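You operate a simulated robot arm through the tools that you are given. There is no shell and no other tool. Be economical: measure what you need, move in short steps, check, and stop when the job is done.

The job below is to be done with a simulated two-armed robot. You get a single attempt, and the scene is never put back.

Task
Put the 0.60 mm wire reel from the robot bench on the air bench top and the 0.90 mm wire reel on the shelf four of the fixture rack. Fetch the stator marked "A74" from the robot bench and set it in the green crate on the robot bench. Shut the station one drawer. Press the station one program c button two times. Put one of the drip cups from the air bench shelf on the top shelf of the parts rack. Take the grey end bell from the shelf three of the fixture rack and leave it on the shelf two of the fixture rack. Push the left cabinet door shut. Put one of the tape rolls from the shelf three of the supply rack on the shelf four of the supply rack. Fetch the spacer block and stand it on the station three side tray. Put the small box from the shelf three of the supply rack on the station three side tray. Push the station five drawer shut. Close the station five cabinet door. Put the green crate on the top of the station five control box. Pull the station three drawer open. The order is free. Set down upright: wire reel, spacer block.
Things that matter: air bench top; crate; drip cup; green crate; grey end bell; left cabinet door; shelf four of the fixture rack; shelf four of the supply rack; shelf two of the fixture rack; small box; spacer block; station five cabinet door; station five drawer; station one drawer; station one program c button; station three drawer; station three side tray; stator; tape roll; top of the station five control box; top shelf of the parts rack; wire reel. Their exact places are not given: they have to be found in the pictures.

It is judged by the outcome, as a careful person would: the job done as asked, and still so three seconds after it is handed in. It fails if anything else is knocked over, pushed out of place, dropped, spilled or broken.

Robot
Two 7-joint arms with two-finger parallel grippers on one trunk, on a base that drives. Base frame: it is fixed to the floor where the robot stands at the start and does not move with it; the origin is under the middle of the robot, x ahead of it, y to its left, z up. Readings come in mm, rad, newtons and seconds.
The left shoulder is at the start at [21, 101, 1447], the right one opposite. Each reaches about 627 mm from its shoulder. Places, roughly: air bench top [300, 2400, 800]; crate [1500, -250, 750]; drip cup (6x6x6 cm) [300, 2400, 400]; green crate [7500, 2500, 750]; grey end bell [-1250, 750, 1000]; left cabinet door [0, -400, 300]; shelf four of the fixture rack [-1200, 1100, 1200]; shelf four of the supply rack [8300, 4800, 1200]; shelf two of the fixture rack [-1200, 1100, 500]; small box [8500, 4750, 1000]; spacer block (2x3x5 cm) [8600, 4700, 900]; station five cabinet door [6700, 2400, 400]; station five drawer [6800, 2500, 700]; station one drawer [1400, 2600, 700]; station one program c button [1400, 2400, 1300]; station three drawer [4100, 2600, 700]; station three side tray (13x31 cm) [4900, 2300, 600]; stator [750, 250, 750]; tape roll (6x6x2 cm) [8800, 4600, 900]; top of the station five control box [6800, 1900, 1600]; top shelf of the parts rack [-200, 4800, 1900]; wire reel [500, 0, 750]. Payload 2.4 kg a hand.
The TCP of each hand is the grasp point between the finger pads, 24 mm short of the fingertips. In the tool frame z runs along the fingers and y along their closing line. Largest opening 68 mm; finger width 17, thickness 10; the body of the gripper, 40 by 70 mm, starts 41 mm behind the TCP.
Orientation is that of the tool frame in the base frame, as a unit quaternion [x, y, z, w]. With the fingers straight down and closing along the base's y, the tool's x points along the base's -x, its y along +y and its z along -z.

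Tools
- The arms move only by the tool play_rows. It takes "left_moves", "right_moves" or both (then of equal length, played together; a hand with none holds still); each is a list of rows, each a list of 7 numbers: the finger opening in mm, from 0 to 68, then the shift along the base's x, y, z in mm, then the turn, a rotation vector about the base's x, y, z in degrees. In form: [[gripper, dx, dy, dz, rx, ry, rz], ...]. A call has 1 to 20 rows; each row shifts and turns the commanded pose from where the row before left it. A row lasts 0.2 s, in which the tool goes at most 50 mm and 0.15 rad; a call with a longer step from one row to the next is refused whole, and so is a gripper value outside its range. Where a pose cannot be reached the arm comes as near as it can. A force on the tool above 40 N (or 10 N above the force at the start of the call, whichever is more), or a blocked arm, ends the call early, and 0.2 s more pass. Each finger travels about 72 mm/s and halts on what it meets, pressing with about 36 N; the grip force reading is that of the motor and also rises with nothing between the fingers. The clock runs only during rows and for 0.2 s after the last one: add rows that do not move to give the fingers time. The reply holds the time, the measured pose of the TCP, the force on the tool along the base axes, the opening and the grip force, in the units named above and with some noise, with the torque about the TCP (base axes, N m) and any sound that the robot's microphone picked up.
- Cameras (640 x 400 px; columns grow to the right, rows downward): "scene" is now at [66.5, -22.5, 1561.8]; the picture's right is [-0.38, -0.92, 0.00], its down [-0.86, 0.35, -0.36] and it looks along [0.34, -0.14, -0.93] (base axes); focal length 266 px, centre (320, 200). "left" rides on the left gripper at [84, -11, -75] in its tool frame; the picture's right is [0.13, 0.99, 0.00], its down [-0.60, 0.08, -0.79] and it looks along [-0.79, 0.10, 0.61] (tool axes); focal length 251 px, centre (320, 200). "right" rides on the right gripper at [84, 11, -75] in its tool frame; the picture's right is [-0.13, 0.99, 0.00], its down [-0.60, -0.08, -0.79] and it looks along [-0.79, -0.10, 0.61] (tool axes); focal length 251 px, centre (320, 200).
- snapshot(camera): a new picture of that camera. It takes no simulated time.
- slide_trunk(by): slides the trunk up (or, below 0, down) by that many mm; the arms and the scene camera ride with it, the base frame stays. It gives what a move gives, with no picture.
- base_move(legs): drives the robot by 1 to 6 legs, each [ahead, left, turn to the left] in mm, mm and rad, along the robot's own axes; the way and the turn of a leg run together, so that a leg with both is an arc; at most 1500 mm and 3.142 rad a leg. The arms and the cameras ride along, it lands a little off, and it stops where it bumps. It gives what a move gives.
- aim_head(pan, tilt): turns the head with the scene camera to pan (to the left, within 1.501 rad either way) and tilt (down, from -0.506 to 1.204), counted from straight ahead of the robot. It gives what a move gives.
- probe_pixels(camera, pixels): for up to 12 pixels [column, row] of the newest picture of that camera ("zoom" is the newest enlarged one), the place [x, y, z] in the base frame of the surface seen there, good to about 3 mm. It takes no simulated time.
- zoom(camera, box): a new picture of the part [left, top, right, bottom] of that camera's present view, enlarged. It takes no simulated time.
- hand_in(): hands the job in; it is judged then, once.

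Keep the steps short. Do not move on a guess: measure, check each grasp and each placing, and mend mistakes. In all there are 378 turns and 340 pictures (those below and enlarged ones count). Leave the grippers open and the arms clear of the work at the hand-in unless told otherwise, and finish with a single line.

The tools are called after "Call:" as name(argument=value, ...) on one line, values as JSON. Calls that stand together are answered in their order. play_rows: Moves the arms, as the interface text tells. Its arguments: {"type":"object","properties":{"left_moves":{"type":"array","items":{"type":"array","items":{"type":"number"}}},"right_moves":{"type":"array","items":{"type":"array","items":{"type":"number"}}}},"required":[]} The other tools are called the same way: slide_trunk (by) slides the trunk up or down; base_move (legs) drives the base; aim_head (pan, tilt) turns the head that bears the scene camera; snapshot (camera) takes a picture; probe_pixels (camera, pixels) gives the place of the surface under pixels of a picture; zoom (camera, box) takes an enlarged picture of a part of a camera's view; hand_in () hands the job in.

At the start:

```text
time_s: 0.0
left_ee_pos: [223.5, 35.4, 1111.2]
left_orientation: [0.0, 1.0, 0.0, 0.0]
left_force: [0.4, 0.1, -0.1]
left_moment: [0.01, -0.02, 0.03]
left_opening: 68.1
left_grip_force: 0.0
right_ee_pos: [245.5, -214.9, 1116.3]
right_orientation: [0.0, 1.0, -0.001, 0.0]
right_force: [-0.7, -0.4, 0.3]
right_moment: [0.0, 0.01, 0.0]
right_opening: 67.6
right_grip_force: 0.0
trunk travel left (down, up): [-659.0, 190.0]
robot x, y, heading: [0.6, -2.7, 0.001]
head pan, tilt: [-0.389, 1.201]
```

scene: 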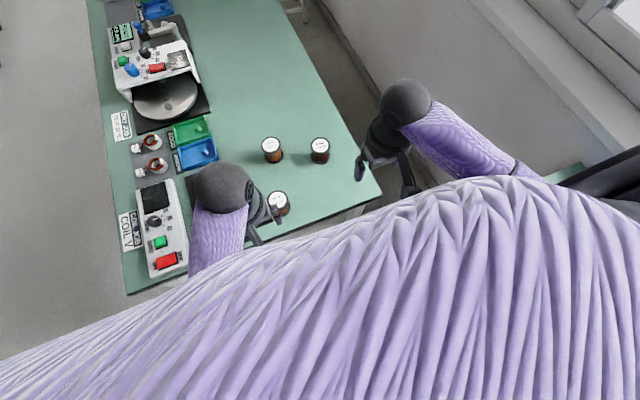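
right: 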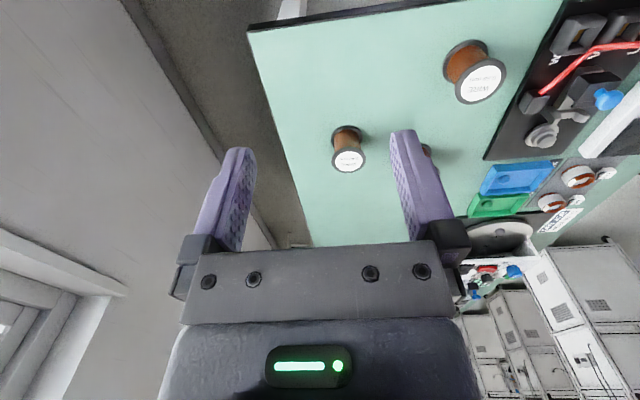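
left: 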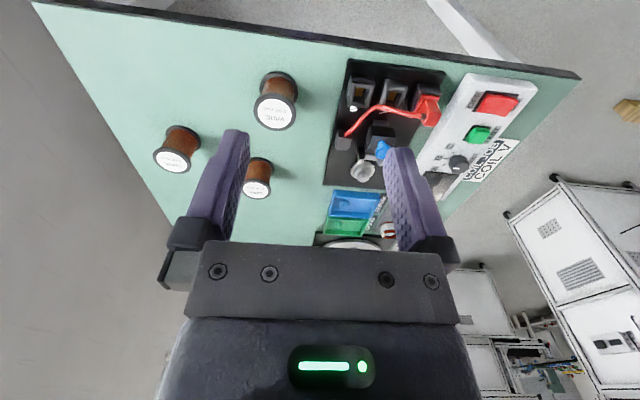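

I start by looking around: the bench with head straight ahead and at a moderate tilt.

Call:
aim_head(pan=0, tilt=0.9)

Call:
snapshot(camera="scene")

```text
time_s: 0.9
left_ee_pos: [222.4, 35.4, 1109.5]
left_orientation: [0.0, 1.0, 0.0, 0.001]
left_force: [0.7, 0.2, 0.4]
left_moment: [0.02, 0.0, -0.02]
left_opening: 67.8
left_grip_force: 0.1
right_ee_pos: [245.5, -215.5, 1116.4]
right_orientation: [0.0, 1.0, 0.0, 0.0]
right_force: [-0.2, -0.4, -0.2]
right_moment: [0.0, -0.02, 0.0]
right_opening: 67.9
right_grip_force: 0.0
trunk travel left (down, up): [-659.0, 190.0]
robot x, y, heading: [0.4, -0.8, -0.0]
head pan, tilt: [0.0, 0.901]
```

```text
336 pictures are left
```

scene: 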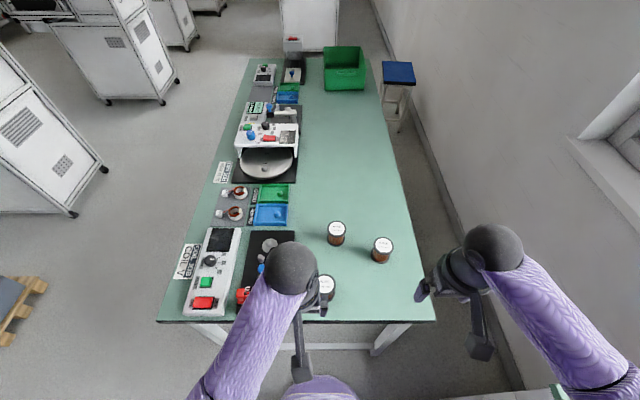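

I zoom on the bench's near half and the far half to read labels.

Call:
zoom(camera="scene", box=[170, 160, 430, 322])

Call:
zoom(camera="scene", box=[210, 30, 430, 168])

Call:
probe_pixels(camera="scene", pixels=[[337, 227], [382, 243], [328, 283], [240, 193], [236, 212], [345, 80], [330, 48], [360, 48], [328, 82], [364, 82], [430, 320], [160, 318]])

```text
2.46 times, centred on (300, 241) of scene
```

zoom: 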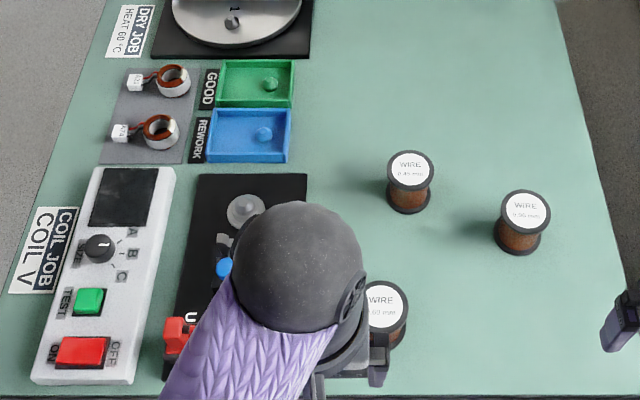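

```text
2.90 times, centred on (320, 99) of scene
```

zoom: 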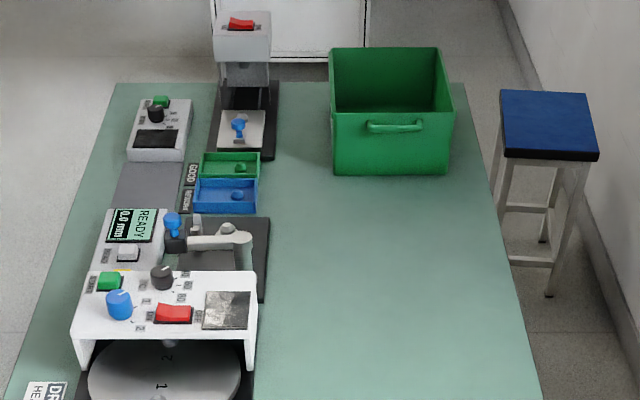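

```text
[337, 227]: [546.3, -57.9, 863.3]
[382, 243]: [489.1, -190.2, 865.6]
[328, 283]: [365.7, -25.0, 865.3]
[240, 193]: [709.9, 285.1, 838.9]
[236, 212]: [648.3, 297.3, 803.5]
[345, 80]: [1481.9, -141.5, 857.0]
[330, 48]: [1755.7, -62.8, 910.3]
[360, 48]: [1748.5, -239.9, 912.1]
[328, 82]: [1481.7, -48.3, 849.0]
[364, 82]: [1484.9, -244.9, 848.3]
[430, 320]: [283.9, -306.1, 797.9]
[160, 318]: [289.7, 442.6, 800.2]
```

Call:
zoom(camera="scene", box=[310, 210, 406, 270])

Call:
zoom(camera="scene", box=[210, 180, 290, 230])

Call:
zoom(camera="left", box=[140, 60, 320, 210])

```text
6.67 times, centred on (358, 240) of scene
```

zoom: 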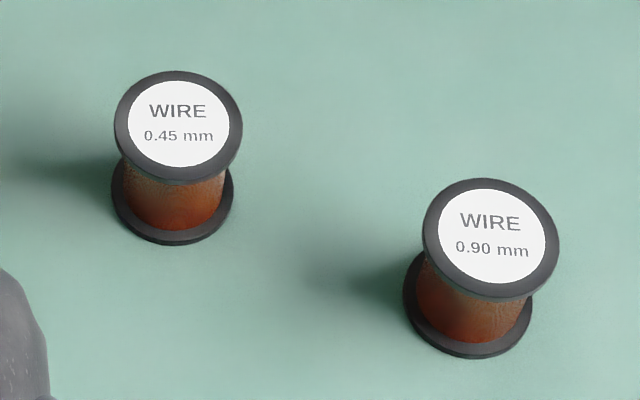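

```text
8.00 times, centred on (250, 205) of scene
```

zoom: 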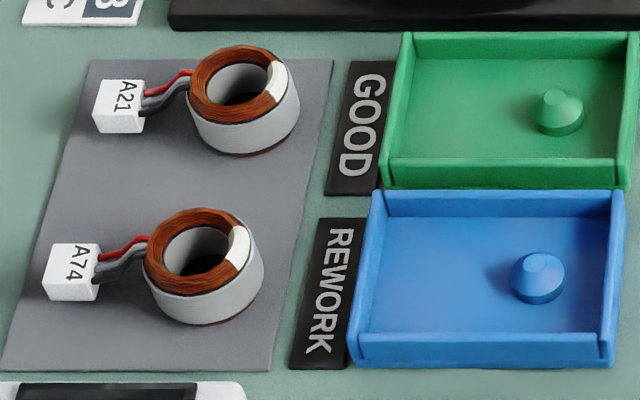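

```text
2.67 times, centred on (230, 135) of left
```

zoom: 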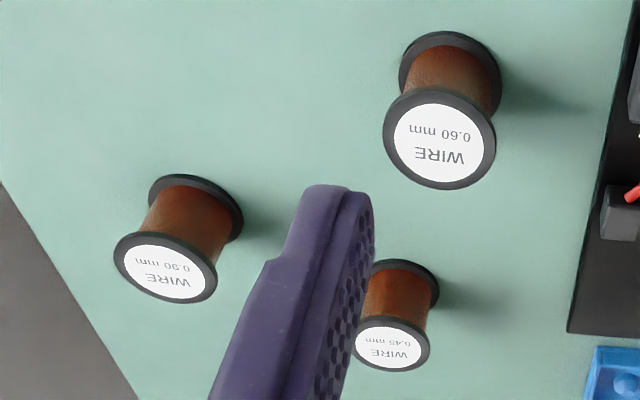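

Reels and stators identified: 0.60 at about [366,-25], 0.90 at [489,-190], A74 at [648,280]. Now survey the surroundings: right and left.

Call:
aim_head(pan=-1.4, tilt=0.9)

Call:
snapshot(camera="scene")

Call:
aim_head(pan=1.3, tilt=0.35)

Call:
snapshot(camera="scene")

Call:
aim_head(pan=0.5, tilt=0.25)

Call:
snapshot(camera="scene")

```text
time_s: 2.4
left_ee_pos: [223.6, 34.8, 1110.4]
left_orientation: [0.001, 1.0, 0.001, 0.001]
left_force: [0.2, 0.1, 0.2]
left_moment: [-0.02, -0.03, -0.03]
left_opening: 67.8
left_grip_force: 0.0
right_ee_pos: [245.7, -214.9, 1118.2]
right_orientation: [-0.001, 1.0, -0.001, 0.0]
right_force: [0.1, -0.5, 0.0]
right_moment: [0.0, -0.01, -0.01]
right_opening: 68.1
right_grip_force: 0.0
trunk travel left (down, up): [-659.0, 190.0]
robot x, y, heading: [0.6, 3.5, -0.002]
head pan, tilt: [-1.4, 0.901]
```

```text
330 pictures are left
```

scene: 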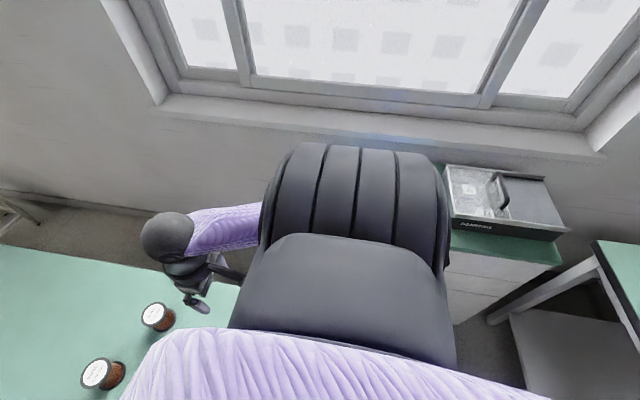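

```text
time_s: 4.8
left_ee_pos: [222.3, 35.8, 1110.5]
left_orientation: [0.0, 1.0, 0.0, 0.0]
left_force: [-0.6, 0.1, -0.6]
left_moment: [0.02, 0.04, 0.01]
left_opening: 68.4
left_grip_force: 0.0
right_ee_pos: [244.3, -215.6, 1117.3]
right_orientation: [0.0, 1.0, -0.001, 0.0]
right_force: [-0.5, 0.2, 0.0]
right_moment: [-0.02, 0.0, -0.01]
right_opening: 67.9
right_grip_force: 0.0
trunk travel left (down, up): [-659.0, 190.0]
robot x, y, heading: [-2.5, 0.8, 0.002]
head pan, tilt: [1.3, 0.351]
```

```text
329 pictures are left
```

scene: 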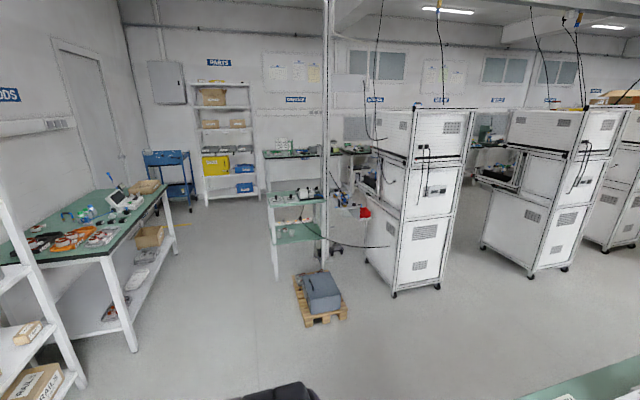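

```text
time_s: 5.9
left_ee_pos: [222.7, 34.6, 1110.5]
left_orientation: [0.0, 1.0, -0.001, -0.001]
left_force: [0.1, 0.0, -0.7]
left_moment: [0.01, 0.01, 0.0]
left_opening: 68.2
left_grip_force: 0.0
right_ee_pos: [244.8, -215.1, 1116.4]
right_orientation: [-0.001, 1.0, -0.001, 0.0]
right_force: [-0.5, -0.2, 0.0]
right_moment: [0.02, -0.02, -0.03]
right_opening: 67.9
right_grip_force: 0.0
trunk travel left (down, up): [-659.0, 190.0]
robot x, y, heading: [-1.3, 1.9, 0.001]
head pan, tilt: [0.499, 0.25]
```

```text
328 pictures are left
```

scene: 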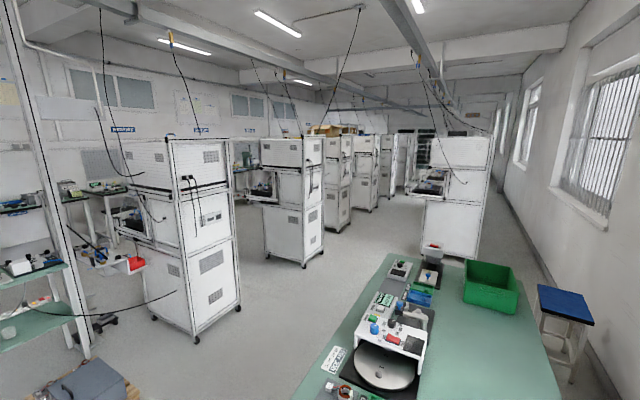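

Turning the base to look at the fixture rack behind (left-rear).

Call:
base_move(legs=[[0, 0, 1.57]])

Call:
aim_head(pan=0.7, tilt=0.5)

Call:
snapshot(camera="scene")

Call:
aim_head(pan=-0.3, tilt=0.35)

Call:
snapshot(camera="scene")

```text
time_s: 10.2
left_ee_pos: [-42.1, 222.7, 1110.2]
left_orientation: [0.719, -0.695, 0.0, 0.0]
left_force: [-0.1, 0.3, 0.4]
left_moment: [0.03, 0.0, 0.0]
left_opening: 68.4
left_grip_force: 0.0
right_ee_pos: [207.1, 252.2, 1116.4]
right_orientation: [0.719, -0.695, 0.0, -0.001]
right_force: [-0.4, 0.4, 0.0]
right_moment: [0.04, 0.03, -0.01]
right_opening: 68.1
right_grip_force: 0.1
trunk travel left (down, up): [-659.0, 190.0]
robot x, y, heading: [1.7, 2.1, 1.604]
head pan, tilt: [0.499, 0.25]
```

```text
time_s: 11.0
left_ee_pos: [-42.1, 222.8, 1109.6]
left_orientation: [0.719, -0.695, 0.0, 0.0]
left_force: [-0.5, 0.0, 0.3]
left_moment: [-0.04, 0.0, 0.02]
left_opening: 68.1
left_grip_force: 0.0
right_ee_pos: [207.3, 252.0, 1117.2]
right_orientation: [0.718, -0.696, 0.001, -0.001]
right_force: [0.0, -0.5, 0.4]
right_moment: [0.02, 0.01, 0.01]
right_opening: 68.0
right_grip_force: 0.1
trunk travel left (down, up): [-659.0, 190.0]
robot x, y, heading: [1.7, -0.0, 1.602]
head pan, tilt: [0.7, 0.499]
```

```text
327 pictures are left
```

scene: 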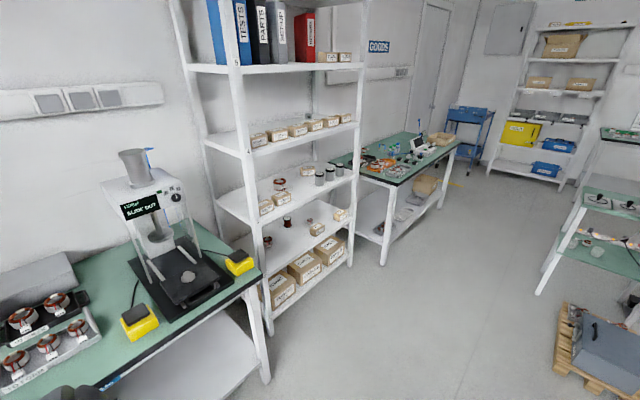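

```text
time_s: 12.3
left_ee_pos: [-41.4, 220.6, 1110.0]
left_orientation: [0.718, -0.696, 0.0, 0.001]
left_force: [0.0, -0.1, 0.3]
left_moment: [0.02, -0.01, -0.03]
left_opening: 68.0
left_grip_force: 0.1
right_ee_pos: [206.3, 252.2, 1116.2]
right_orientation: [0.719, -0.695, 0.001, 0.0]
right_force: [0.2, 0.0, -0.6]
right_moment: [0.01, 0.0, -0.01]
right_opening: 68.2
right_grip_force: 0.0
trunk travel left (down, up): [-659.0, 190.0]
robot x, y, heading: [-0.7, -2.7, 1.604]
head pan, tilt: [-0.3, 0.351]
```

```text
326 pictures are left
```

scene: 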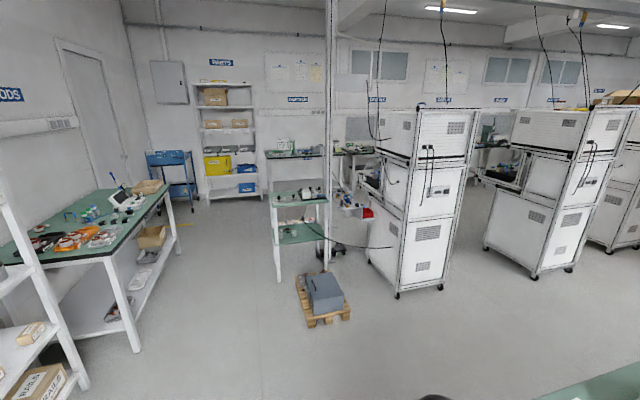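

Call:
aim_head(pan=0.7, tilt=0.5)

Call:
zoom(camera="scene", box=[180, 40, 380, 300])

Call:
zoom(camera="scene", box=[225, 155, 365, 260])

Call:
snapshot(camera="scene")

Call:
probe_pixels(camera="scene", pixels=[[300, 69], [245, 148], [300, 137], [250, 222], [330, 188], [268, 260], [330, 232], [280, 303], [260, 140], [290, 180], [262, 242]])

```text
time_s: 13.5
left_ee_pos: [-42.0, 221.0, 1110.1]
left_orientation: [0.718, -0.696, -0.001, 0.001]
left_force: [0.3, -0.4, 0.2]
left_moment: [0.0, -0.01, 0.02]
left_opening: 68.0
left_grip_force: 0.1
right_ee_pos: [206.3, 252.2, 1117.6]
right_orientation: [0.718, -0.696, 0.001, -0.001]
right_force: [0.6, 0.4, 0.7]
right_moment: [0.0, 0.0, 0.02]
right_opening: 68.0
right_grip_force: 0.1
trunk travel left (down, up): [-659.0, 190.0]
robot x, y, heading: [-2.2, -2.3, 1.601]
head pan, tilt: [0.7, 0.499]
```

```text
1.54 times, centred on (280, 170) of scene
```

zoom: 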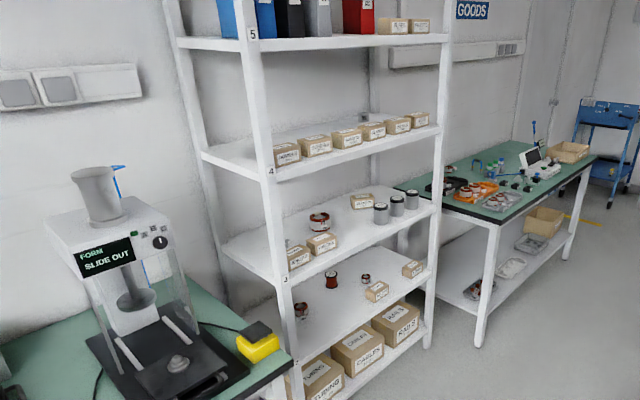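

```text
3.81 times, centred on (295, 208) of scene
```

zoom: 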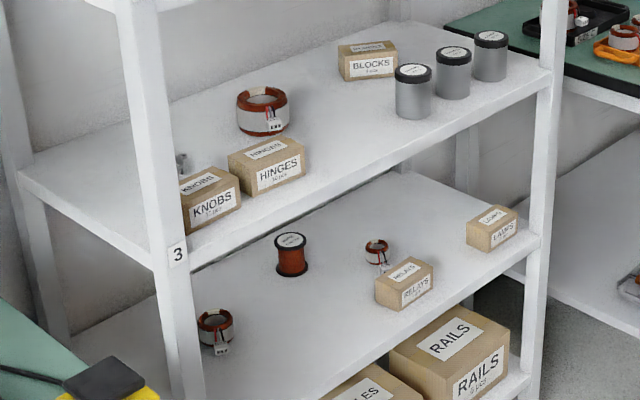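

```text
323 pictures are left
```

scene: 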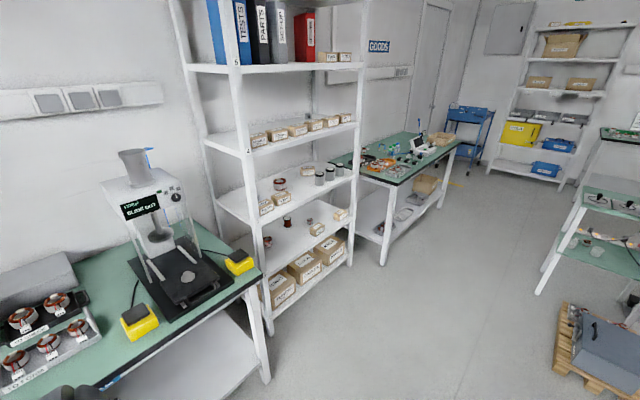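

```text
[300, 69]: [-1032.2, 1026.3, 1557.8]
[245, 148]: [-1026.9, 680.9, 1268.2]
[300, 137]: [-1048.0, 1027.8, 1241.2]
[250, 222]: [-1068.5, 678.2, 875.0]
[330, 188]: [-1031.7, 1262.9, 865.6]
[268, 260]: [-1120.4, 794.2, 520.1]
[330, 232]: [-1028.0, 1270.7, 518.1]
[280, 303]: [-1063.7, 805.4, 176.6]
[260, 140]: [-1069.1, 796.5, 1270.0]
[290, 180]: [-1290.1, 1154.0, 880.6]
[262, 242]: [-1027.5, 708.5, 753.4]
```

The rack shelves are at z≈180/520/870/1220/1560, front edge x≈-1025. Now back to the bench: turn to heading 0 and re-probe the two reels from above.

Call:
base_move(legs=[[0, 0, -1.602]])

Call:
play_rows(left_moves=[[68, 0, 20, 50, 0, 0, 0], [68, 0, 20, 50, 0, 0, 0], [68, 0, 20, 50, 0, 0, 0]], right_moves=[[68, 0, -10, 50, 0, 0, 0], [68, 0, -10, 50, 0, 0, 0], [68, 0, -10, 50, 0, 0, 0]])

Call:
slide_trunk(by=-330)

Call:
aim_head(pan=-0.2, tilt=0.85)

Call:
snapshot(camera="scene")

```text
time_s: 17.9
left_ee_pos: [223.6, 29.8, 1110.7]
left_orientation: [0.011, 1.0, 0.0, -0.001]
left_force: [-0.6, -0.1, -0.4]
left_moment: [-0.02, -0.03, 0.03]
left_opening: 68.2
left_grip_force: 0.0
right_ee_pos: [238.8, -221.5, 1116.2]
right_orientation: [0.012, 1.0, -0.001, 0.0]
right_force: [-0.5, 0.5, 0.4]
right_moment: [-0.02, 0.01, 0.01]
right_opening: 68.3
right_grip_force: 0.0
trunk travel left (down, up): [-659.0, 190.0]
robot x, y, heading: [2.2, -3.2, -0.027]
head pan, tilt: [0.7, 0.499]
```

```text
refused: row 1 steps farther than a row can; nothing moved
```

```text
time_s: 21.1
left_ee_pos: [226.3, 38.6, 778.3]
left_orientation: [0.01, 1.0, 0.013, 0.0]
left_force: [-0.5, -0.7, 0.4]
left_moment: [0.02, 0.0, -0.01]
left_opening: 67.9
left_grip_force: 0.1
right_ee_pos: [238.9, -221.2, 786.9]
right_orientation: [0.013, 1.0, -0.001, -0.001]
right_force: [0.0, -0.4, -0.1]
right_moment: [0.02, 0.01, 0.03]
right_opening: 67.8
right_grip_force: 0.1
trunk travel left (down, up): [-329.0, 520.0]
robot x, y, heading: [-2.1, -1.1, -0.025]
head pan, tilt: [0.7, 0.499]
```

```text
time_s: 22.3
left_ee_pos: [224.2, 37.2, 776.0]
left_orientation: [0.011, 1.0, 0.013, -0.003]
left_force: [-0.5, -0.2, -0.5]
left_moment: [-0.01, -0.02, 0.0]
left_opening: 68.0
left_grip_force: 0.1
right_ee_pos: [240.1, -221.0, 787.1]
right_orientation: [0.012, 1.0, -0.001, 0.001]
right_force: [0.6, 0.7, -0.2]
right_moment: [-0.02, 0.03, -0.01]
right_opening: 67.9
right_grip_force: 0.0
trunk travel left (down, up): [-329.0, 520.0]
robot x, y, heading: [-1.6, 1.5, -0.029]
head pan, tilt: [-0.201, 0.85]
```

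```text
322 pictures are left
```

scene: 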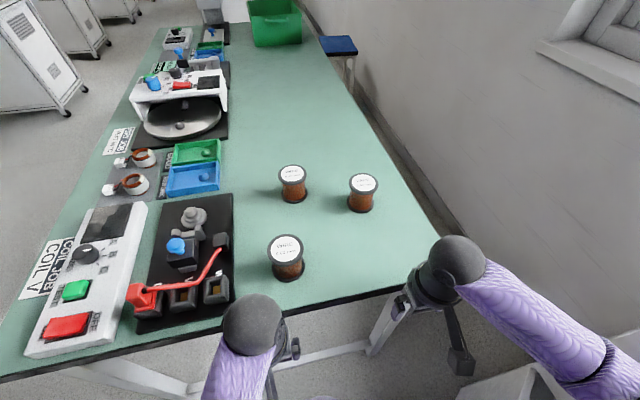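

0.60 reel at (288,250), 0.90 at (364,184). Raise both hands and probe the reels.

Call:
play_rows(left_moves=[[68, 0, 0, 45, 0, 0, 0], [68, 0, 0, 45, 0, 0, 0], [68, 0, 0, 45, 0, 0, 0], [68, 0, 0, 45, 0, 0, 0]], right_moves=[[68, 0, 0, 45, 0, 0, 0], [68, 0, 0, 45, 0, 0, 0], [68, 0, 0, 45, 0, 0, 0], [68, 0, 0, 45, 0, 0, 0]])

Call:
probe_pixels(camera="scene", pixels=[[271, 249], [303, 249], [286, 237], [286, 260], [288, 270], [351, 184], [377, 184], [364, 175], [364, 191], [361, 203], [293, 174], [300, 290]])

```text
time_s: 22.7
left_ee_pos: [225.9, 119.6, 780.4]
left_orientation: [0.041, 0.987, 0.155, 0.009]
left_force: [12.1, 3.5, -11.7]
left_moment: [0.0, -0.39, -0.15]
left_opening: 68.1
left_grip_force: 0.1
left hand out of reach, approached as far as the arm can: row 1
right_ee_pos: [240.6, -220.4, 816.6]
right_orientation: [0.012, 1.0, 0.0, 0.0]
right_force: [0.3, 0.0, -0.8]
right_moment: [-0.01, 0.0, -0.01]
right_opening: 67.9
right_grip_force: 0.1
trunk travel left (down, up): [-329.0, 520.0]
robot x, y, heading: [-0.8, -4.3, -0.025]
head pan, tilt: [-0.201, 0.85]
stopped in row 1 (left hand): the arm was blocked; the commanded pose is now the measured one
```

```text
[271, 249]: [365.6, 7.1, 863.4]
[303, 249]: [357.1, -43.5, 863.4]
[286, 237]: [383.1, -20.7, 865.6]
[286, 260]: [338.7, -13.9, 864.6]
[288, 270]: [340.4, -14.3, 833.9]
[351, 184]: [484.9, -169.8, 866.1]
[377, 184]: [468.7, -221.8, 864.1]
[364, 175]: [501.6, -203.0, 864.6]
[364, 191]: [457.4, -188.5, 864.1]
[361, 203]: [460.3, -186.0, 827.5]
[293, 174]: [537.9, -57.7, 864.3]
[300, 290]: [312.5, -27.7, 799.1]
```

The left hand was blocked; I look down at it before anything else.

Call:
aim_head(pan=0.3, tilt=1.2)

Call:
snapshot(camera="scene")

Call:
snapshot(camera="left")

```text
time_s: 23.6
left_ee_pos: [224.9, 117.6, 780.4]
left_orientation: [0.04, 0.987, 0.154, 0.008]
left_force: [23.3, -5.1, -17.3]
left_moment: [0.73, -0.08, 1.04]
left_opening: 67.9
left_grip_force: 0.1
right_ee_pos: [239.5, -220.6, 818.3]
right_orientation: [0.011, 1.0, 0.0, 0.0]
right_force: [-0.4, -0.4, -0.3]
right_moment: [0.05, -0.01, 0.02]
right_opening: 68.2
right_grip_force: 0.0
trunk travel left (down, up): [-329.0, 520.0]
robot x, y, heading: [-2.5, 3.1, -0.025]
head pan, tilt: [0.3, 1.201]
```

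```text
321 pictures are left
```

scene: 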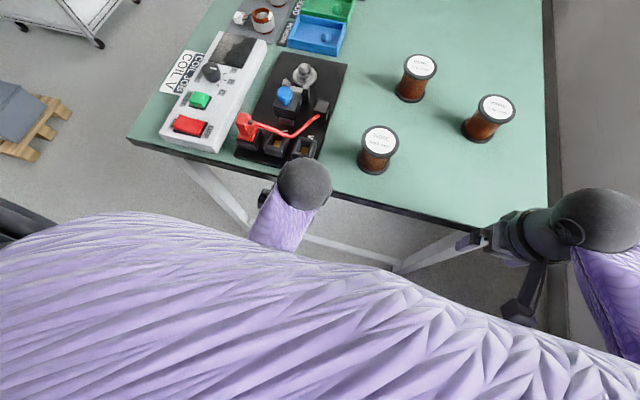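

```text
320 pictures are left
```

left: 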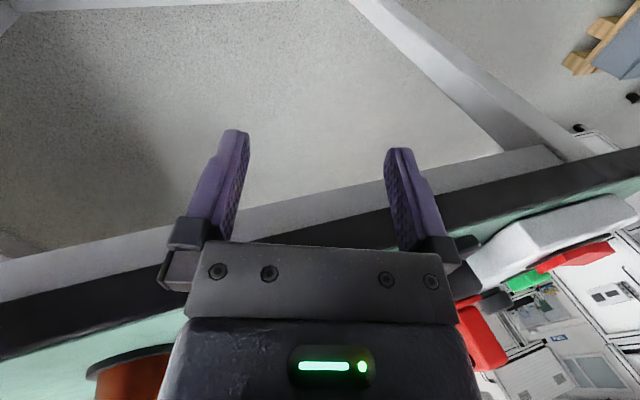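

The wrist is pressing at the bench edge; back the base straight away 120 mm.

Call:
base_move(legs=[[-120, 0, 0]])

Call:
snapshot(camera="scene")

```text
time_s: 24.9
left_ee_pos: [106.6, 121.6, 780.3]
left_orientation: [0.041, 0.987, 0.154, 0.008]
left_force: [26.4, -12.4, -20.7]
left_moment: [1.41, -0.16, 1.9]
left_opening: 68.0
left_grip_force: 0.0
right_ee_pos: [121.3, -218.7, 817.0]
right_orientation: [0.012, 1.0, 0.0, 0.002]
right_force: [-0.5, -0.1, 1.1]
right_moment: [-0.01, -0.02, -0.01]
right_opening: 67.9
right_grip_force: 0.1
trunk travel left (down, up): [-329.0, 520.0]
robot x, y, heading: [-123.3, 4.3, -0.024]
head pan, tilt: [0.3, 1.201]
```

```text
319 pictures are left
```

scene: 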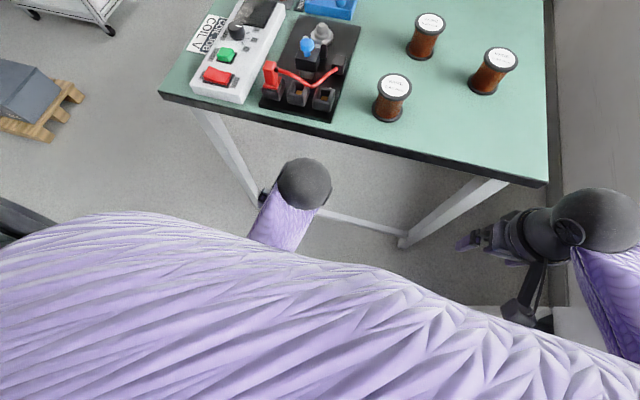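

Nothing was displaced on the bench and the force persists, so it is the arm against the robot itself. Try moving the left hand forward.

Call:
play_rows(left_moves=[[68, 40, 0, 0, 0, 0, 0], [68, 40, 0, 0, 0, 0, 0]])

```text
time_s: 25.3
left_ee_pos: [131.3, 128.3, 777.6]
left_orientation: [0.039, 0.986, 0.165, 0.006]
left_force: [-0.3, 0.3, -0.3]
left_moment: [0.0, -0.05, -0.03]
left_opening: 68.2
left_grip_force: 0.0
right_ee_pos: [120.2, -217.3, 817.2]
right_orientation: [0.011, 1.0, 0.0, 0.0]
right_force: [-0.4, 0.3, -0.1]
right_moment: [-0.02, 0.0, 0.01]
right_opening: 68.1
right_grip_force: 0.0
trunk travel left (down, up): [-329.0, 520.0]
robot x, y, heading: [-119.3, 3.1, -0.026]
head pan, tilt: [0.3, 1.201]
stopped in row 1 (left hand): the force on the tool passed its limit at 51 N (the readings are from after the stop); the commanded pose is now the measured one
```

Call:
play_rows(left_moves=[[68, 30, 10, 0, 0, 0, 0], [68, 30, 10, 0, 0, 0, 0], [68, 10, 0, 30, 0, 0, 0], [68, 10, 0, 30, 0, 0, 0], [68, 10, 0, 40, 0, 0, 0]])

```text
time_s: 26.1
left_ee_pos: [201.8, 146.9, 795.9]
left_orientation: [0.036, 0.986, 0.165, 0.013]
left_force: [3.9, -0.9, -4.7]
left_moment: [0.19, -0.15, 0.23]
left_opening: 67.9
left_grip_force: 0.1
right_ee_pos: [120.2, -216.9, 817.2]
right_orientation: [0.011, 1.0, 0.0, 0.0]
right_force: [-0.2, 0.1, -0.5]
right_moment: [0.03, 0.01, 0.0]
right_opening: 68.1
right_grip_force: 0.1
trunk travel left (down, up): [-329.0, 520.0]
robot x, y, heading: [-118.3, 6.2, -0.025]
head pan, tilt: [0.3, 1.201]
stopped in row 3 (left hand): the force on the tool passed its limit at 69 N (the readings are from after the stop); the commanded pose is now the measured one
```

Call:
aim_head(pan=0.4, tilt=0.9)

Call:
snapshot(camera="scene")

Call:
snapshot(camera="left")

Call:
snapshot(camera="right")

```text
time_s: 26.9
left_ee_pos: [200.7, 147.9, 795.6]
left_orientation: [0.037, 0.985, 0.166, 0.013]
left_force: [4.7, 0.7, -3.9]
left_moment: [0.05, 0.0, 0.06]
left_opening: 68.0
left_grip_force: 0.0
right_ee_pos: [120.2, -217.5, 817.6]
right_orientation: [0.013, 1.0, 0.0, 0.0]
right_force: [1.1, -0.4, 0.1]
right_moment: [0.01, -0.01, -0.03]
right_opening: 68.1
right_grip_force: 0.0
trunk travel left (down, up): [-329.0, 520.0]
robot x, y, heading: [-121.1, -0.5, -0.024]
head pan, tilt: [0.4, 0.901]
```

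```text
318 pictures are left
```

scene: 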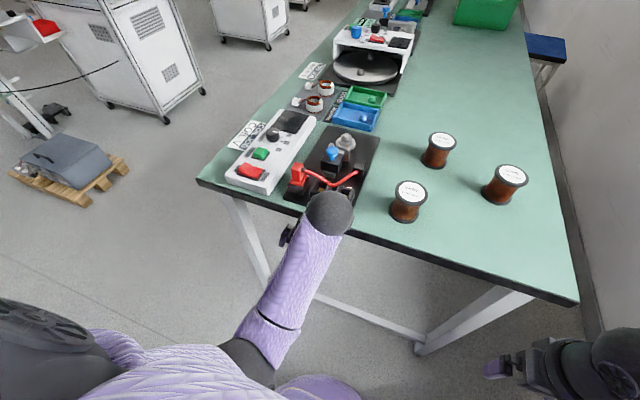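

```text
317 pictures are left
```

left: 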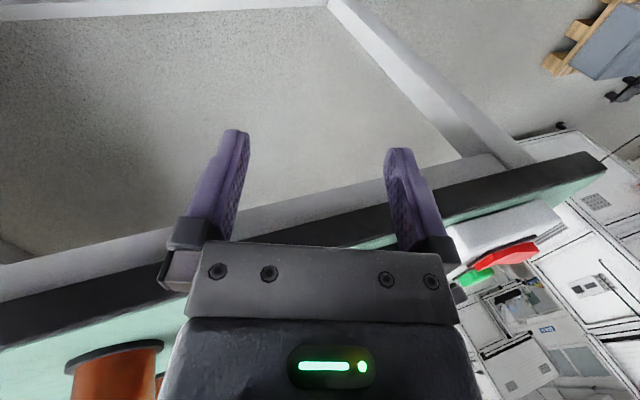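

```text
316 pictures are left
```

right: 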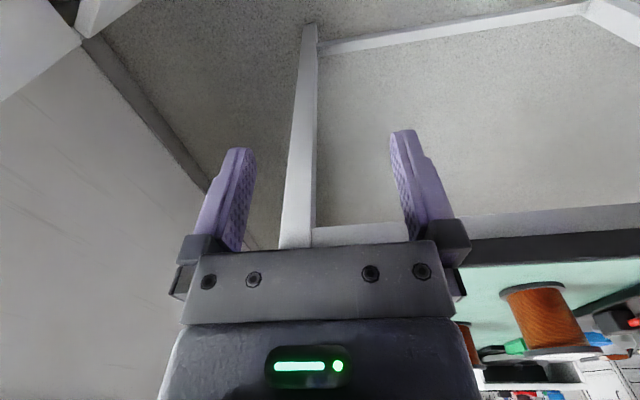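

Left hand is tilted 19° about x. I try rotating it back in small steps in place.

Call:
play_rows(left_moves=[[68, 0, 0, 0, -6, 0, 0], [68, 0, 0, 0, -6, 0, 0], [68, 0, 0, 0, -6, 0, 0], [68, 0, 0, 0, 0, 0, 0]])

```text
time_s: 27.6
left_ee_pos: [204.3, 148.3, 795.7]
left_orientation: [0.033, 0.998, 0.04, 0.022]
left_force: [11.2, 3.1, -9.7]
left_moment: [0.03, -0.22, -0.04]
left_opening: 67.8
left_grip_force: 0.1
right_ee_pos: [120.4, -218.2, 817.9]
right_orientation: [0.011, 1.0, 0.001, 0.0]
right_force: [1.1, 0.0, 0.0]
right_moment: [0.02, -0.02, 0.01]
right_opening: 68.1
right_grip_force: 0.1
trunk travel left (down, up): [-329.0, 520.0]
robot x, y, heading: [-119.5, 1.7, -0.027]
head pan, tilt: [0.4, 0.901]
stopped in row 3 (left hand): the force on the tool passed its limit at 51 N (the readings are from after the stop); the commanded pose is now the measured one
```

The push comes from above/behind – the arm folded on itself. I back off for room, then stretch the left hand forward and down.

Call:
base_move(legs=[[-250, 0, 0]])

Call:
play_rows(left_moves=[[68, 30, 0, -25, 0, 0, 0], [68, 30, 0, -25, 0, 0, 0], [68, 30, 0, -25, 0, 0, 0], [68, 30, 0, -25, 0, 0, 0], [68, 40, 0, 0, 0, 0, 0], [68, 40, 0, 0, 0, 0, 0]])

Call:
snapshot(camera="scene")

```text
time_s: 29.4
left_ee_pos: [-48.8, 153.6, 795.3]
left_orientation: [0.031, 0.999, 0.04, 0.021]
left_force: [25.7, 2.7, -18.1]
left_moment: [0.11, -0.05, 0.19]
left_opening: 67.7
left_grip_force: 0.0
right_ee_pos: [-130.4, -212.1, 817.5]
right_orientation: [0.011, 1.0, 0.0, 0.0]
right_force: [-0.5, 0.3, -0.7]
right_moment: [0.01, -0.01, -0.03]
right_opening: 67.9
right_grip_force: 0.1
trunk travel left (down, up): [-329.0, 520.0]
robot x, y, heading: [-371.6, 10.0, -0.021]
head pan, tilt: [0.4, 0.901]
```

```text
time_s: 30.8
left_ee_pos: [81.0, 159.2, 714.1]
left_orientation: [0.032, 0.998, 0.04, 0.022]
left_force: [-0.1, 0.4, 0.3]
left_moment: [-0.01, 0.0, 0.0]
left_opening: 68.0
left_grip_force: 0.0
left hand out of reach, approached as far as the arm can: row 5, 6
right_ee_pos: [-130.0, -212.3, 819.0]
right_orientation: [0.009, 1.0, 0.001, 0.001]
right_force: [0.3, 0.3, 0.8]
right_moment: [-0.03, -0.01, -0.05]
right_opening: 68.2
right_grip_force: 0.0
trunk travel left (down, up): [-329.0, 520.0]
robot x, y, heading: [-372.6, 10.4, -0.023]
head pan, tilt: [0.4, 0.901]
```

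```text
315 pictures are left
```

scene: 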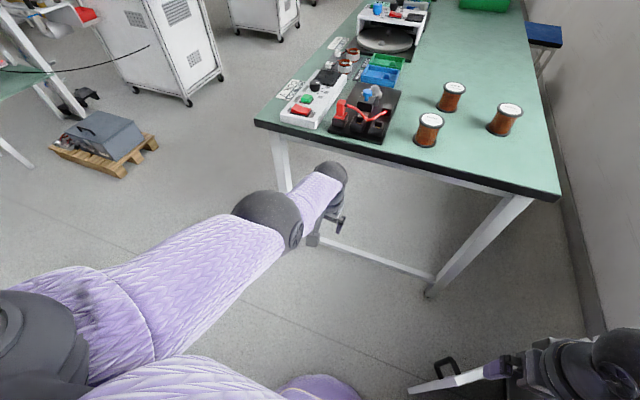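

The arm is now unfolded. Raise the left hand.

Call:
play_rows(left_moves=[[68, -10, 0, 45, 0, 0, 0], [68, -10, 0, 45, 0, 0, 0], [68, -10, 0, 45, 0, 0, 0], [68, -10, 0, 45, 0, 0, 0], [68, -10, 0, 45, 0, 0, 0]], right_moves=[[68, 10, 0, 40, 0, 0, 0], [68, 10, 0, 40, 0, 0, 0], [68, 10, 0, 30, 0, 0, 0], [68, 10, 0, 10, 0, 0, 0], [68, 10, 0, 0, 0, 0, 0]])

Call:
aim_head(pan=-0.6, tilt=0.9)

Call:
snapshot(camera="scene")

```text
time_s: 32.0
left_ee_pos: [57.2, 170.4, 916.1]
left_orientation: [0.031, 0.999, 0.04, 0.019]
left_force: [-0.2, 0.1, 0.4]
left_moment: [-0.02, -0.02, 0.0]
left_opening: 68.2
left_grip_force: 0.1
left hand out of reach, approached as far as the arm can: row 5
right_ee_pos: [-81.2, -213.6, 937.8]
right_orientation: [0.01, 1.0, 0.0, 0.001]
right_force: [0.0, 0.0, -0.2]
right_moment: [-0.01, 0.0, -0.03]
right_opening: 67.9
right_grip_force: 0.1
trunk travel left (down, up): [-329.0, 520.0]
robot x, y, heading: [-373.7, 8.8, -0.017]
head pan, tilt: [0.4, 0.901]
```

```text
time_s: 33.3
left_ee_pos: [58.6, 170.2, 915.3]
left_orientation: [0.031, 0.998, 0.041, 0.02]
left_force: [-0.2, 0.4, -0.1]
left_moment: [0.01, -0.01, 0.03]
left_opening: 67.7
left_grip_force: 0.0
right_ee_pos: [-80.2, -213.7, 937.6]
right_orientation: [0.01, 1.0, 0.0, 0.0]
right_force: [0.0, -0.6, 0.1]
right_moment: [-0.01, 0.0, 0.0]
right_opening: 67.9
right_grip_force: 0.0
trunk travel left (down, up): [-329.0, 520.0]
robot x, y, heading: [-366.6, 5.6, -0.022]
head pan, tilt: [-0.6, 0.901]
```

```text
314 pictures are left
```

scene: 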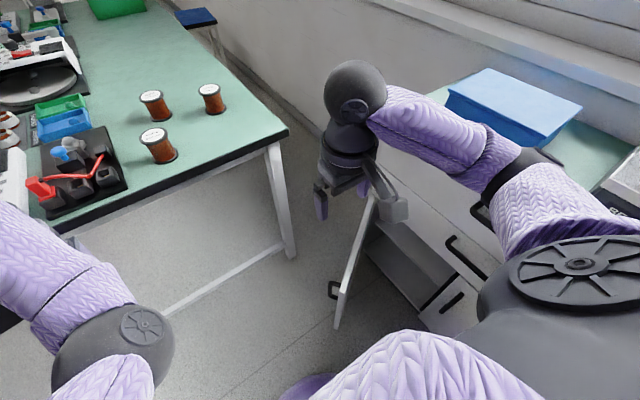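

The open left cabinet door is seen edge-on at (355,260). I zoom and probe it.

Call:
zoom(camera="scene", box=[290, 160, 540, 340])

Call:
probe_pixels(camera="scene", pixels=[[372, 205], [368, 230], [345, 260], [338, 325], [333, 290], [372, 250], [400, 230], [425, 300], [445, 235], [480, 210], [450, 300], [455, 100]])

```text
2.22 times, centred on (415, 250) of scene
```

zoom: 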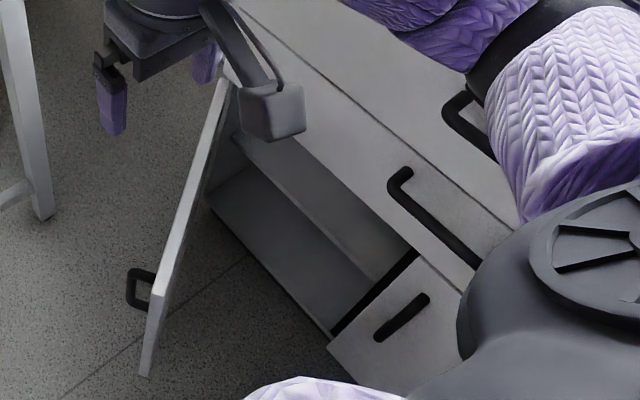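

```text
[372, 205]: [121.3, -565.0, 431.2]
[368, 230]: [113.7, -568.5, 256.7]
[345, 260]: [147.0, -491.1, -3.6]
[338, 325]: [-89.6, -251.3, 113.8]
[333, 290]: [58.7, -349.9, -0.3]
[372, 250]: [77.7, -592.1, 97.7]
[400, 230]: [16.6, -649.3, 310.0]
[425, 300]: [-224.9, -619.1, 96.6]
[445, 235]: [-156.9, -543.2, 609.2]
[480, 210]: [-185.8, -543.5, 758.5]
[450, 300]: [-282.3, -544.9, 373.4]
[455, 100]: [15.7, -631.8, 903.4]
```

The door hinges near (121,-560), free edge at about (-90,-250), z 90–430. I will face the cabinet, hold the left hand low ahead, and push by driving. First set the left hand pose (tilted 45° forward, closed) then lower the trunk.

Call:
play_rows(left_moves=[[0, -5, -3, -36, 0, -7.5, 0], [0, -5, -3, -36, 0, -7.5, 0], [0, -5, -3, -36, 0, -7.5, 0], [0, -5, -3, -36, 0, -7.5, 0], [0, -5, -3, -36, 0, -7.5, 0], [0, -5, -3, -36, 0, -7.5, 0]])

Call:
base_move(legs=[[0, 350, 0], [160, 0, -1.55]])

Call:
aim_head(pan=0.1, tilt=0.9)

Call:
snapshot(camera="scene")

```text
time_s: 34.4
left_ee_pos: [101.2, 168.4, 854.1]
left_orientation: [0.011, 0.923, 0.059, 0.38]
left_force: [0.2, -0.5, -0.3]
left_moment: [-0.01, 0.01, -0.02]
left_opening: 0.0
left_grip_force: 23.8
right_ee_pos: [-80.8, -212.4, 937.7]
right_orientation: [0.011, 1.0, 0.0, 0.0]
right_force: [0.6, 0.1, 0.4]
right_moment: [-0.01, 0.0, -0.01]
right_opening: 68.1
right_grip_force: 0.1
trunk travel left (down, up): [-329.0, 520.0]
robot x, y, heading: [-372.2, 10.8, -0.021]
head pan, tilt: [-0.6, 0.901]
stopped in row 5 (left hand): the arm was blocked; the commanded pose is now the measured one
```

```text
time_s: 40.4
left_ee_pos: [-89.7, -221.3, 854.3]
left_orientation: [0.652, 0.654, -0.222, 0.312]
left_force: [-0.3, -0.8, -0.4]
left_moment: [0.01, 0.03, -0.01]
left_opening: 0.0
left_grip_force: 23.7
right_ee_pos: [-475.2, -48.0, 936.9]
right_orientation: [0.707, 0.708, 0.0, 0.0]
right_force: [0.0, -0.3, 0.9]
right_moment: [-0.02, -0.01, -0.01]
right_opening: 68.1
right_grip_force: 0.0
trunk travel left (down, up): [-329.0, 520.0]
robot x, y, heading: [-258.8, 247.1, -1.569]
head pan, tilt: [-0.6, 0.901]
```

```text
time_s: 41.4
left_ee_pos: [-89.4, -220.6, 854.1]
left_orientation: [0.653, 0.653, -0.222, 0.313]
left_force: [-0.4, 0.2, 0.1]
left_moment: [0.02, -0.02, 0.02]
left_opening: 0.0
left_grip_force: 23.3
right_ee_pos: [-475.5, -47.9, 938.2]
right_orientation: [0.707, 0.708, 0.0, 0.0]
right_force: [-0.4, -0.7, -0.1]
right_moment: [0.01, 0.0, -0.02]
right_opening: 67.9
right_grip_force: 0.0
trunk travel left (down, up): [-329.0, 520.0]
robot x, y, heading: [-262.1, 245.1, -1.574]
head pan, tilt: [0.099, 0.901]
```

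```text
312 pictures are left
```

scene: 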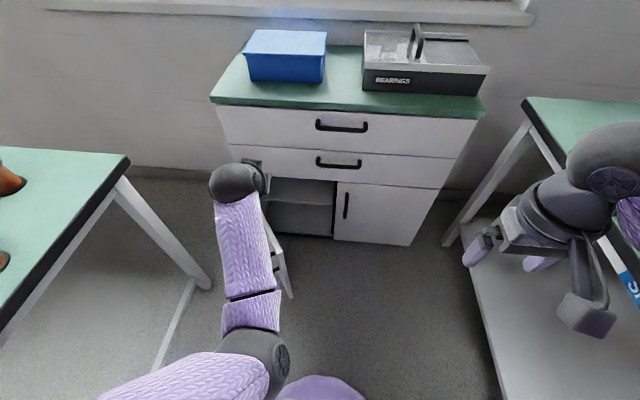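

Call:
probe_pixels(camera="scene", pixels=[[277, 240], [284, 265], [290, 295], [275, 280], [272, 215], [345, 205], [333, 210], [335, 235], [530, 110], [470, 240]])

Call:
play_rows(right_moves=[[68, 40, 0, 0, 0, 0, 0], [68, 40, 0, 0, 0, 0, 0], [68, 30, 10, 0, 0, 0, 0]])

```text
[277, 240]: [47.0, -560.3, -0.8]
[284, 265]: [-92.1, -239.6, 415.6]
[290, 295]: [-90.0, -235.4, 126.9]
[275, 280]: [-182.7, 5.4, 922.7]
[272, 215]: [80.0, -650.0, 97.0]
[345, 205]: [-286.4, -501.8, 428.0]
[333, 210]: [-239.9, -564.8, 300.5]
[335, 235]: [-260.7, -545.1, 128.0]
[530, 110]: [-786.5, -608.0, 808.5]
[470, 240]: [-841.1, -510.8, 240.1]
```

```text
time_s: 42.2
left_ee_pos: [-89.1, -221.9, 853.7]
left_orientation: [0.652, 0.654, -0.221, 0.313]
left_force: [0.8, -0.2, -0.4]
left_moment: [-0.01, -0.03, -0.01]
left_opening: 0.2
left_grip_force: 23.3
right_ee_pos: [-364.9, -35.8, 937.6]
right_orientation: [0.706, 0.708, -0.001, -0.001]
right_force: [-0.6, -0.1, 0.0]
right_moment: [0.02, 0.02, 0.01]
right_opening: 67.7
right_grip_force: 0.1
trunk travel left (down, up): [-329.0, 520.0]
robot x, y, heading: [-257.4, 245.7, -1.572]
head pan, tilt: [0.099, 0.901]
```

Free edge of the door at (-91,-238). Shift 60 mm in +x (robot left), lower the trunk fully, then lower the hand.

Call:
base_move(legs=[[0, 60, 0]])

Call:
slide_trunk(by=-325)

Call:
play_rows(left_moves=[[0, 0, 20, -40, 0, 0, 0], [0, 0, 20, -40, 0, 0, 0], [0, 0, 20, -40, 0, 0, 0], [0, 0, 15, -40, 0, 0, 0]])

Call:
snapshot(camera="scene")

```text
time_s: 43.2
left_ee_pos: [-28.6, -220.4, 854.3]
left_orientation: [0.653, 0.654, -0.221, 0.313]
left_force: [-0.5, 1.0, 0.0]
left_moment: [0.01, 0.01, -0.01]
left_opening: 0.1
left_grip_force: 23.7
right_ee_pos: [-302.4, -36.6, 936.8]
right_orientation: [0.707, 0.707, -0.001, -0.001]
right_force: [0.2, -0.2, -0.1]
right_moment: [0.05, -0.01, 0.02]
right_opening: 68.1
right_grip_force: 0.0
trunk travel left (down, up): [-329.0, 520.0]
robot x, y, heading: [-200.4, 246.7, -1.57]
head pan, tilt: [0.099, 0.901]
```

```text
time_s: 46.4
left_ee_pos: [-29.2, -221.5, 528.6]
left_orientation: [0.653, 0.653, -0.221, 0.313]
left_force: [0.4, -0.5, -0.2]
left_moment: [-0.01, 0.01, -0.03]
left_opening: 0.1
left_grip_force: 23.6
right_ee_pos: [-303.5, -39.0, 601.2]
right_orientation: [0.705, 0.708, 0.021, -0.021]
right_force: [0.1, -0.6, 0.1]
right_moment: [-0.04, -0.01, 0.02]
right_opening: 67.8
right_grip_force: 0.0
trunk travel left (down, up): [-4.0, 845.0]
robot x, y, heading: [-197.8, 248.5, -1.566]
head pan, tilt: [0.099, 0.901]
```

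```text
time_s: 47.1
left_ee_pos: [-36.3, -239.8, 511.3]
left_orientation: [0.613, 0.628, -0.297, 0.377]
left_force: [0.0, 0.3, -0.8]
left_moment: [-0.02, 0.02, 0.02]
left_opening: 0.1
left_grip_force: 24.1
right_ee_pos: [-307.1, -38.1, 605.0]
right_orientation: [0.705, 0.709, 0.022, -0.017]
right_force: [0.3, 0.7, -0.8]
right_moment: [0.0, -0.01, -0.02]
right_opening: 68.1
right_grip_force: 0.0
trunk travel left (down, up): [-4.0, 845.0]
robot x, y, heading: [-199.3, 247.4, -1.568]
head pan, tilt: [0.099, 0.901]
stopped in row 3 (left hand): the arm was blocked; the commanded pose is now the measured one
```

```text
311 pictures are left
```

scene: 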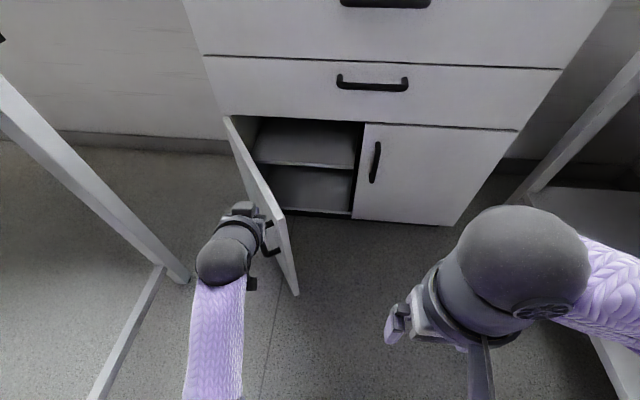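

Blocked at z≈511; try lowering while going slightly forward instead of back.

Call:
play_rows(left_moves=[[0, 0, -10, -35, 0, 0, 0], [0, 0, -10, -35, 0, 0, 0], [0, 0, -5, -35, 0, 0, 0]])

```text
time_s: 47.7
left_ee_pos: [-43.2, -256.1, 467.0]
left_orientation: [0.604, 0.624, -0.313, 0.383]
left_force: [-2.2, 2.4, 10.1]
left_moment: [-0.05, 0.07, -0.02]
left_opening: 0.0
left_grip_force: 23.4
right_ee_pos: [-305.2, -36.7, 602.4]
right_orientation: [0.707, 0.707, 0.019, -0.017]
right_force: [-0.6, 0.5, -0.3]
right_moment: [-0.01, -0.03, -0.02]
right_opening: 67.9
right_grip_force: 0.1
trunk travel left (down, up): [-4.0, 845.0]
robot x, y, heading: [-199.2, 246.3, -1.569]
head pan, tilt: [0.099, 0.901]
stopped in row 2 (left hand): the force on the tool passed its limit at 72 N (the readings are from after the stop); the commanded pose is now the measured one
```

It touched the door's top edge near the free end. Lift, shift the base 45 mm further in +x and 20 mm back, and lower again.

Call:
play_rows(left_moves=[[0, 0, 0, 30, 0, 0, 0], [0, 0, 0, 15, 0, 0, 0]])

Call:
base_move(legs=[[-40, 45, 0]])

Call:
play_rows(left_moves=[[0, 0, -5, -35, 0, 0, 0], [0, 0, -5, -35, 0, 0, 0], [0, 0, -5, -35, 0, 0, 0], [0, 0, -5, -20, 0, 0, 0]])

Call:
snapshot(camera="scene")

```text
time_s: 48.3
left_ee_pos: [-41.1, -252.0, 510.4]
left_orientation: [0.606, 0.625, -0.309, 0.383]
left_force: [0.5, 0.6, 0.4]
left_moment: [-0.02, 0.03, 0.01]
left_opening: 0.0
left_grip_force: 23.8
right_ee_pos: [-305.3, -35.0, 602.4]
right_orientation: [0.706, 0.708, 0.019, -0.016]
right_force: [-0.5, 0.4, 0.3]
right_moment: [-0.01, 0.01, 0.02]
right_opening: 68.1
right_grip_force: 0.1
trunk travel left (down, up): [-4.0, 845.0]
robot x, y, heading: [-200.0, 249.4, -1.569]
head pan, tilt: [0.099, 0.901]
```

```text
time_s: 49.2
left_ee_pos: [6.0, -215.5, 509.8]
left_orientation: [0.606, 0.625, -0.309, 0.383]
left_force: [-0.1, -0.2, -0.5]
left_moment: [0.0, -0.04, -0.01]
left_opening: 0.1
left_grip_force: 23.5
right_ee_pos: [-259.5, 4.1, 602.5]
right_orientation: [0.706, 0.708, 0.02, -0.018]
right_force: [-0.1, -0.1, -0.5]
right_moment: [0.0, -0.03, -0.01]
right_opening: 68.1
right_grip_force: 0.1
trunk travel left (down, up): [-4.0, 845.0]
robot x, y, heading: [-155.3, 291.6, -1.566]
head pan, tilt: [0.099, 0.901]
```

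```text
time_s: 50.2
left_ee_pos: [6.6, -236.0, 379.7]
left_orientation: [0.606, 0.626, -0.308, 0.381]
left_force: [0.2, 0.0, -0.7]
left_moment: [0.01, -0.03, 0.06]
left_opening: 0.1
left_grip_force: 23.1
right_ee_pos: [-258.8, 1.8, 599.6]
right_orientation: [0.706, 0.707, 0.02, -0.021]
right_force: [-0.4, 0.5, 0.4]
right_moment: [0.0, 0.0, 0.02]
right_opening: 67.9
right_grip_force: 0.1
trunk travel left (down, up): [-4.0, 845.0]
robot x, y, heading: [-152.3, 285.5, -1.565]
head pan, tilt: [0.099, 0.901]
```

```text
310 pictures are left
```

scene: 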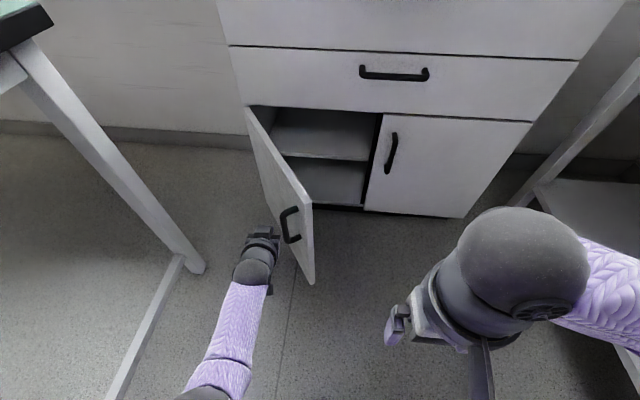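

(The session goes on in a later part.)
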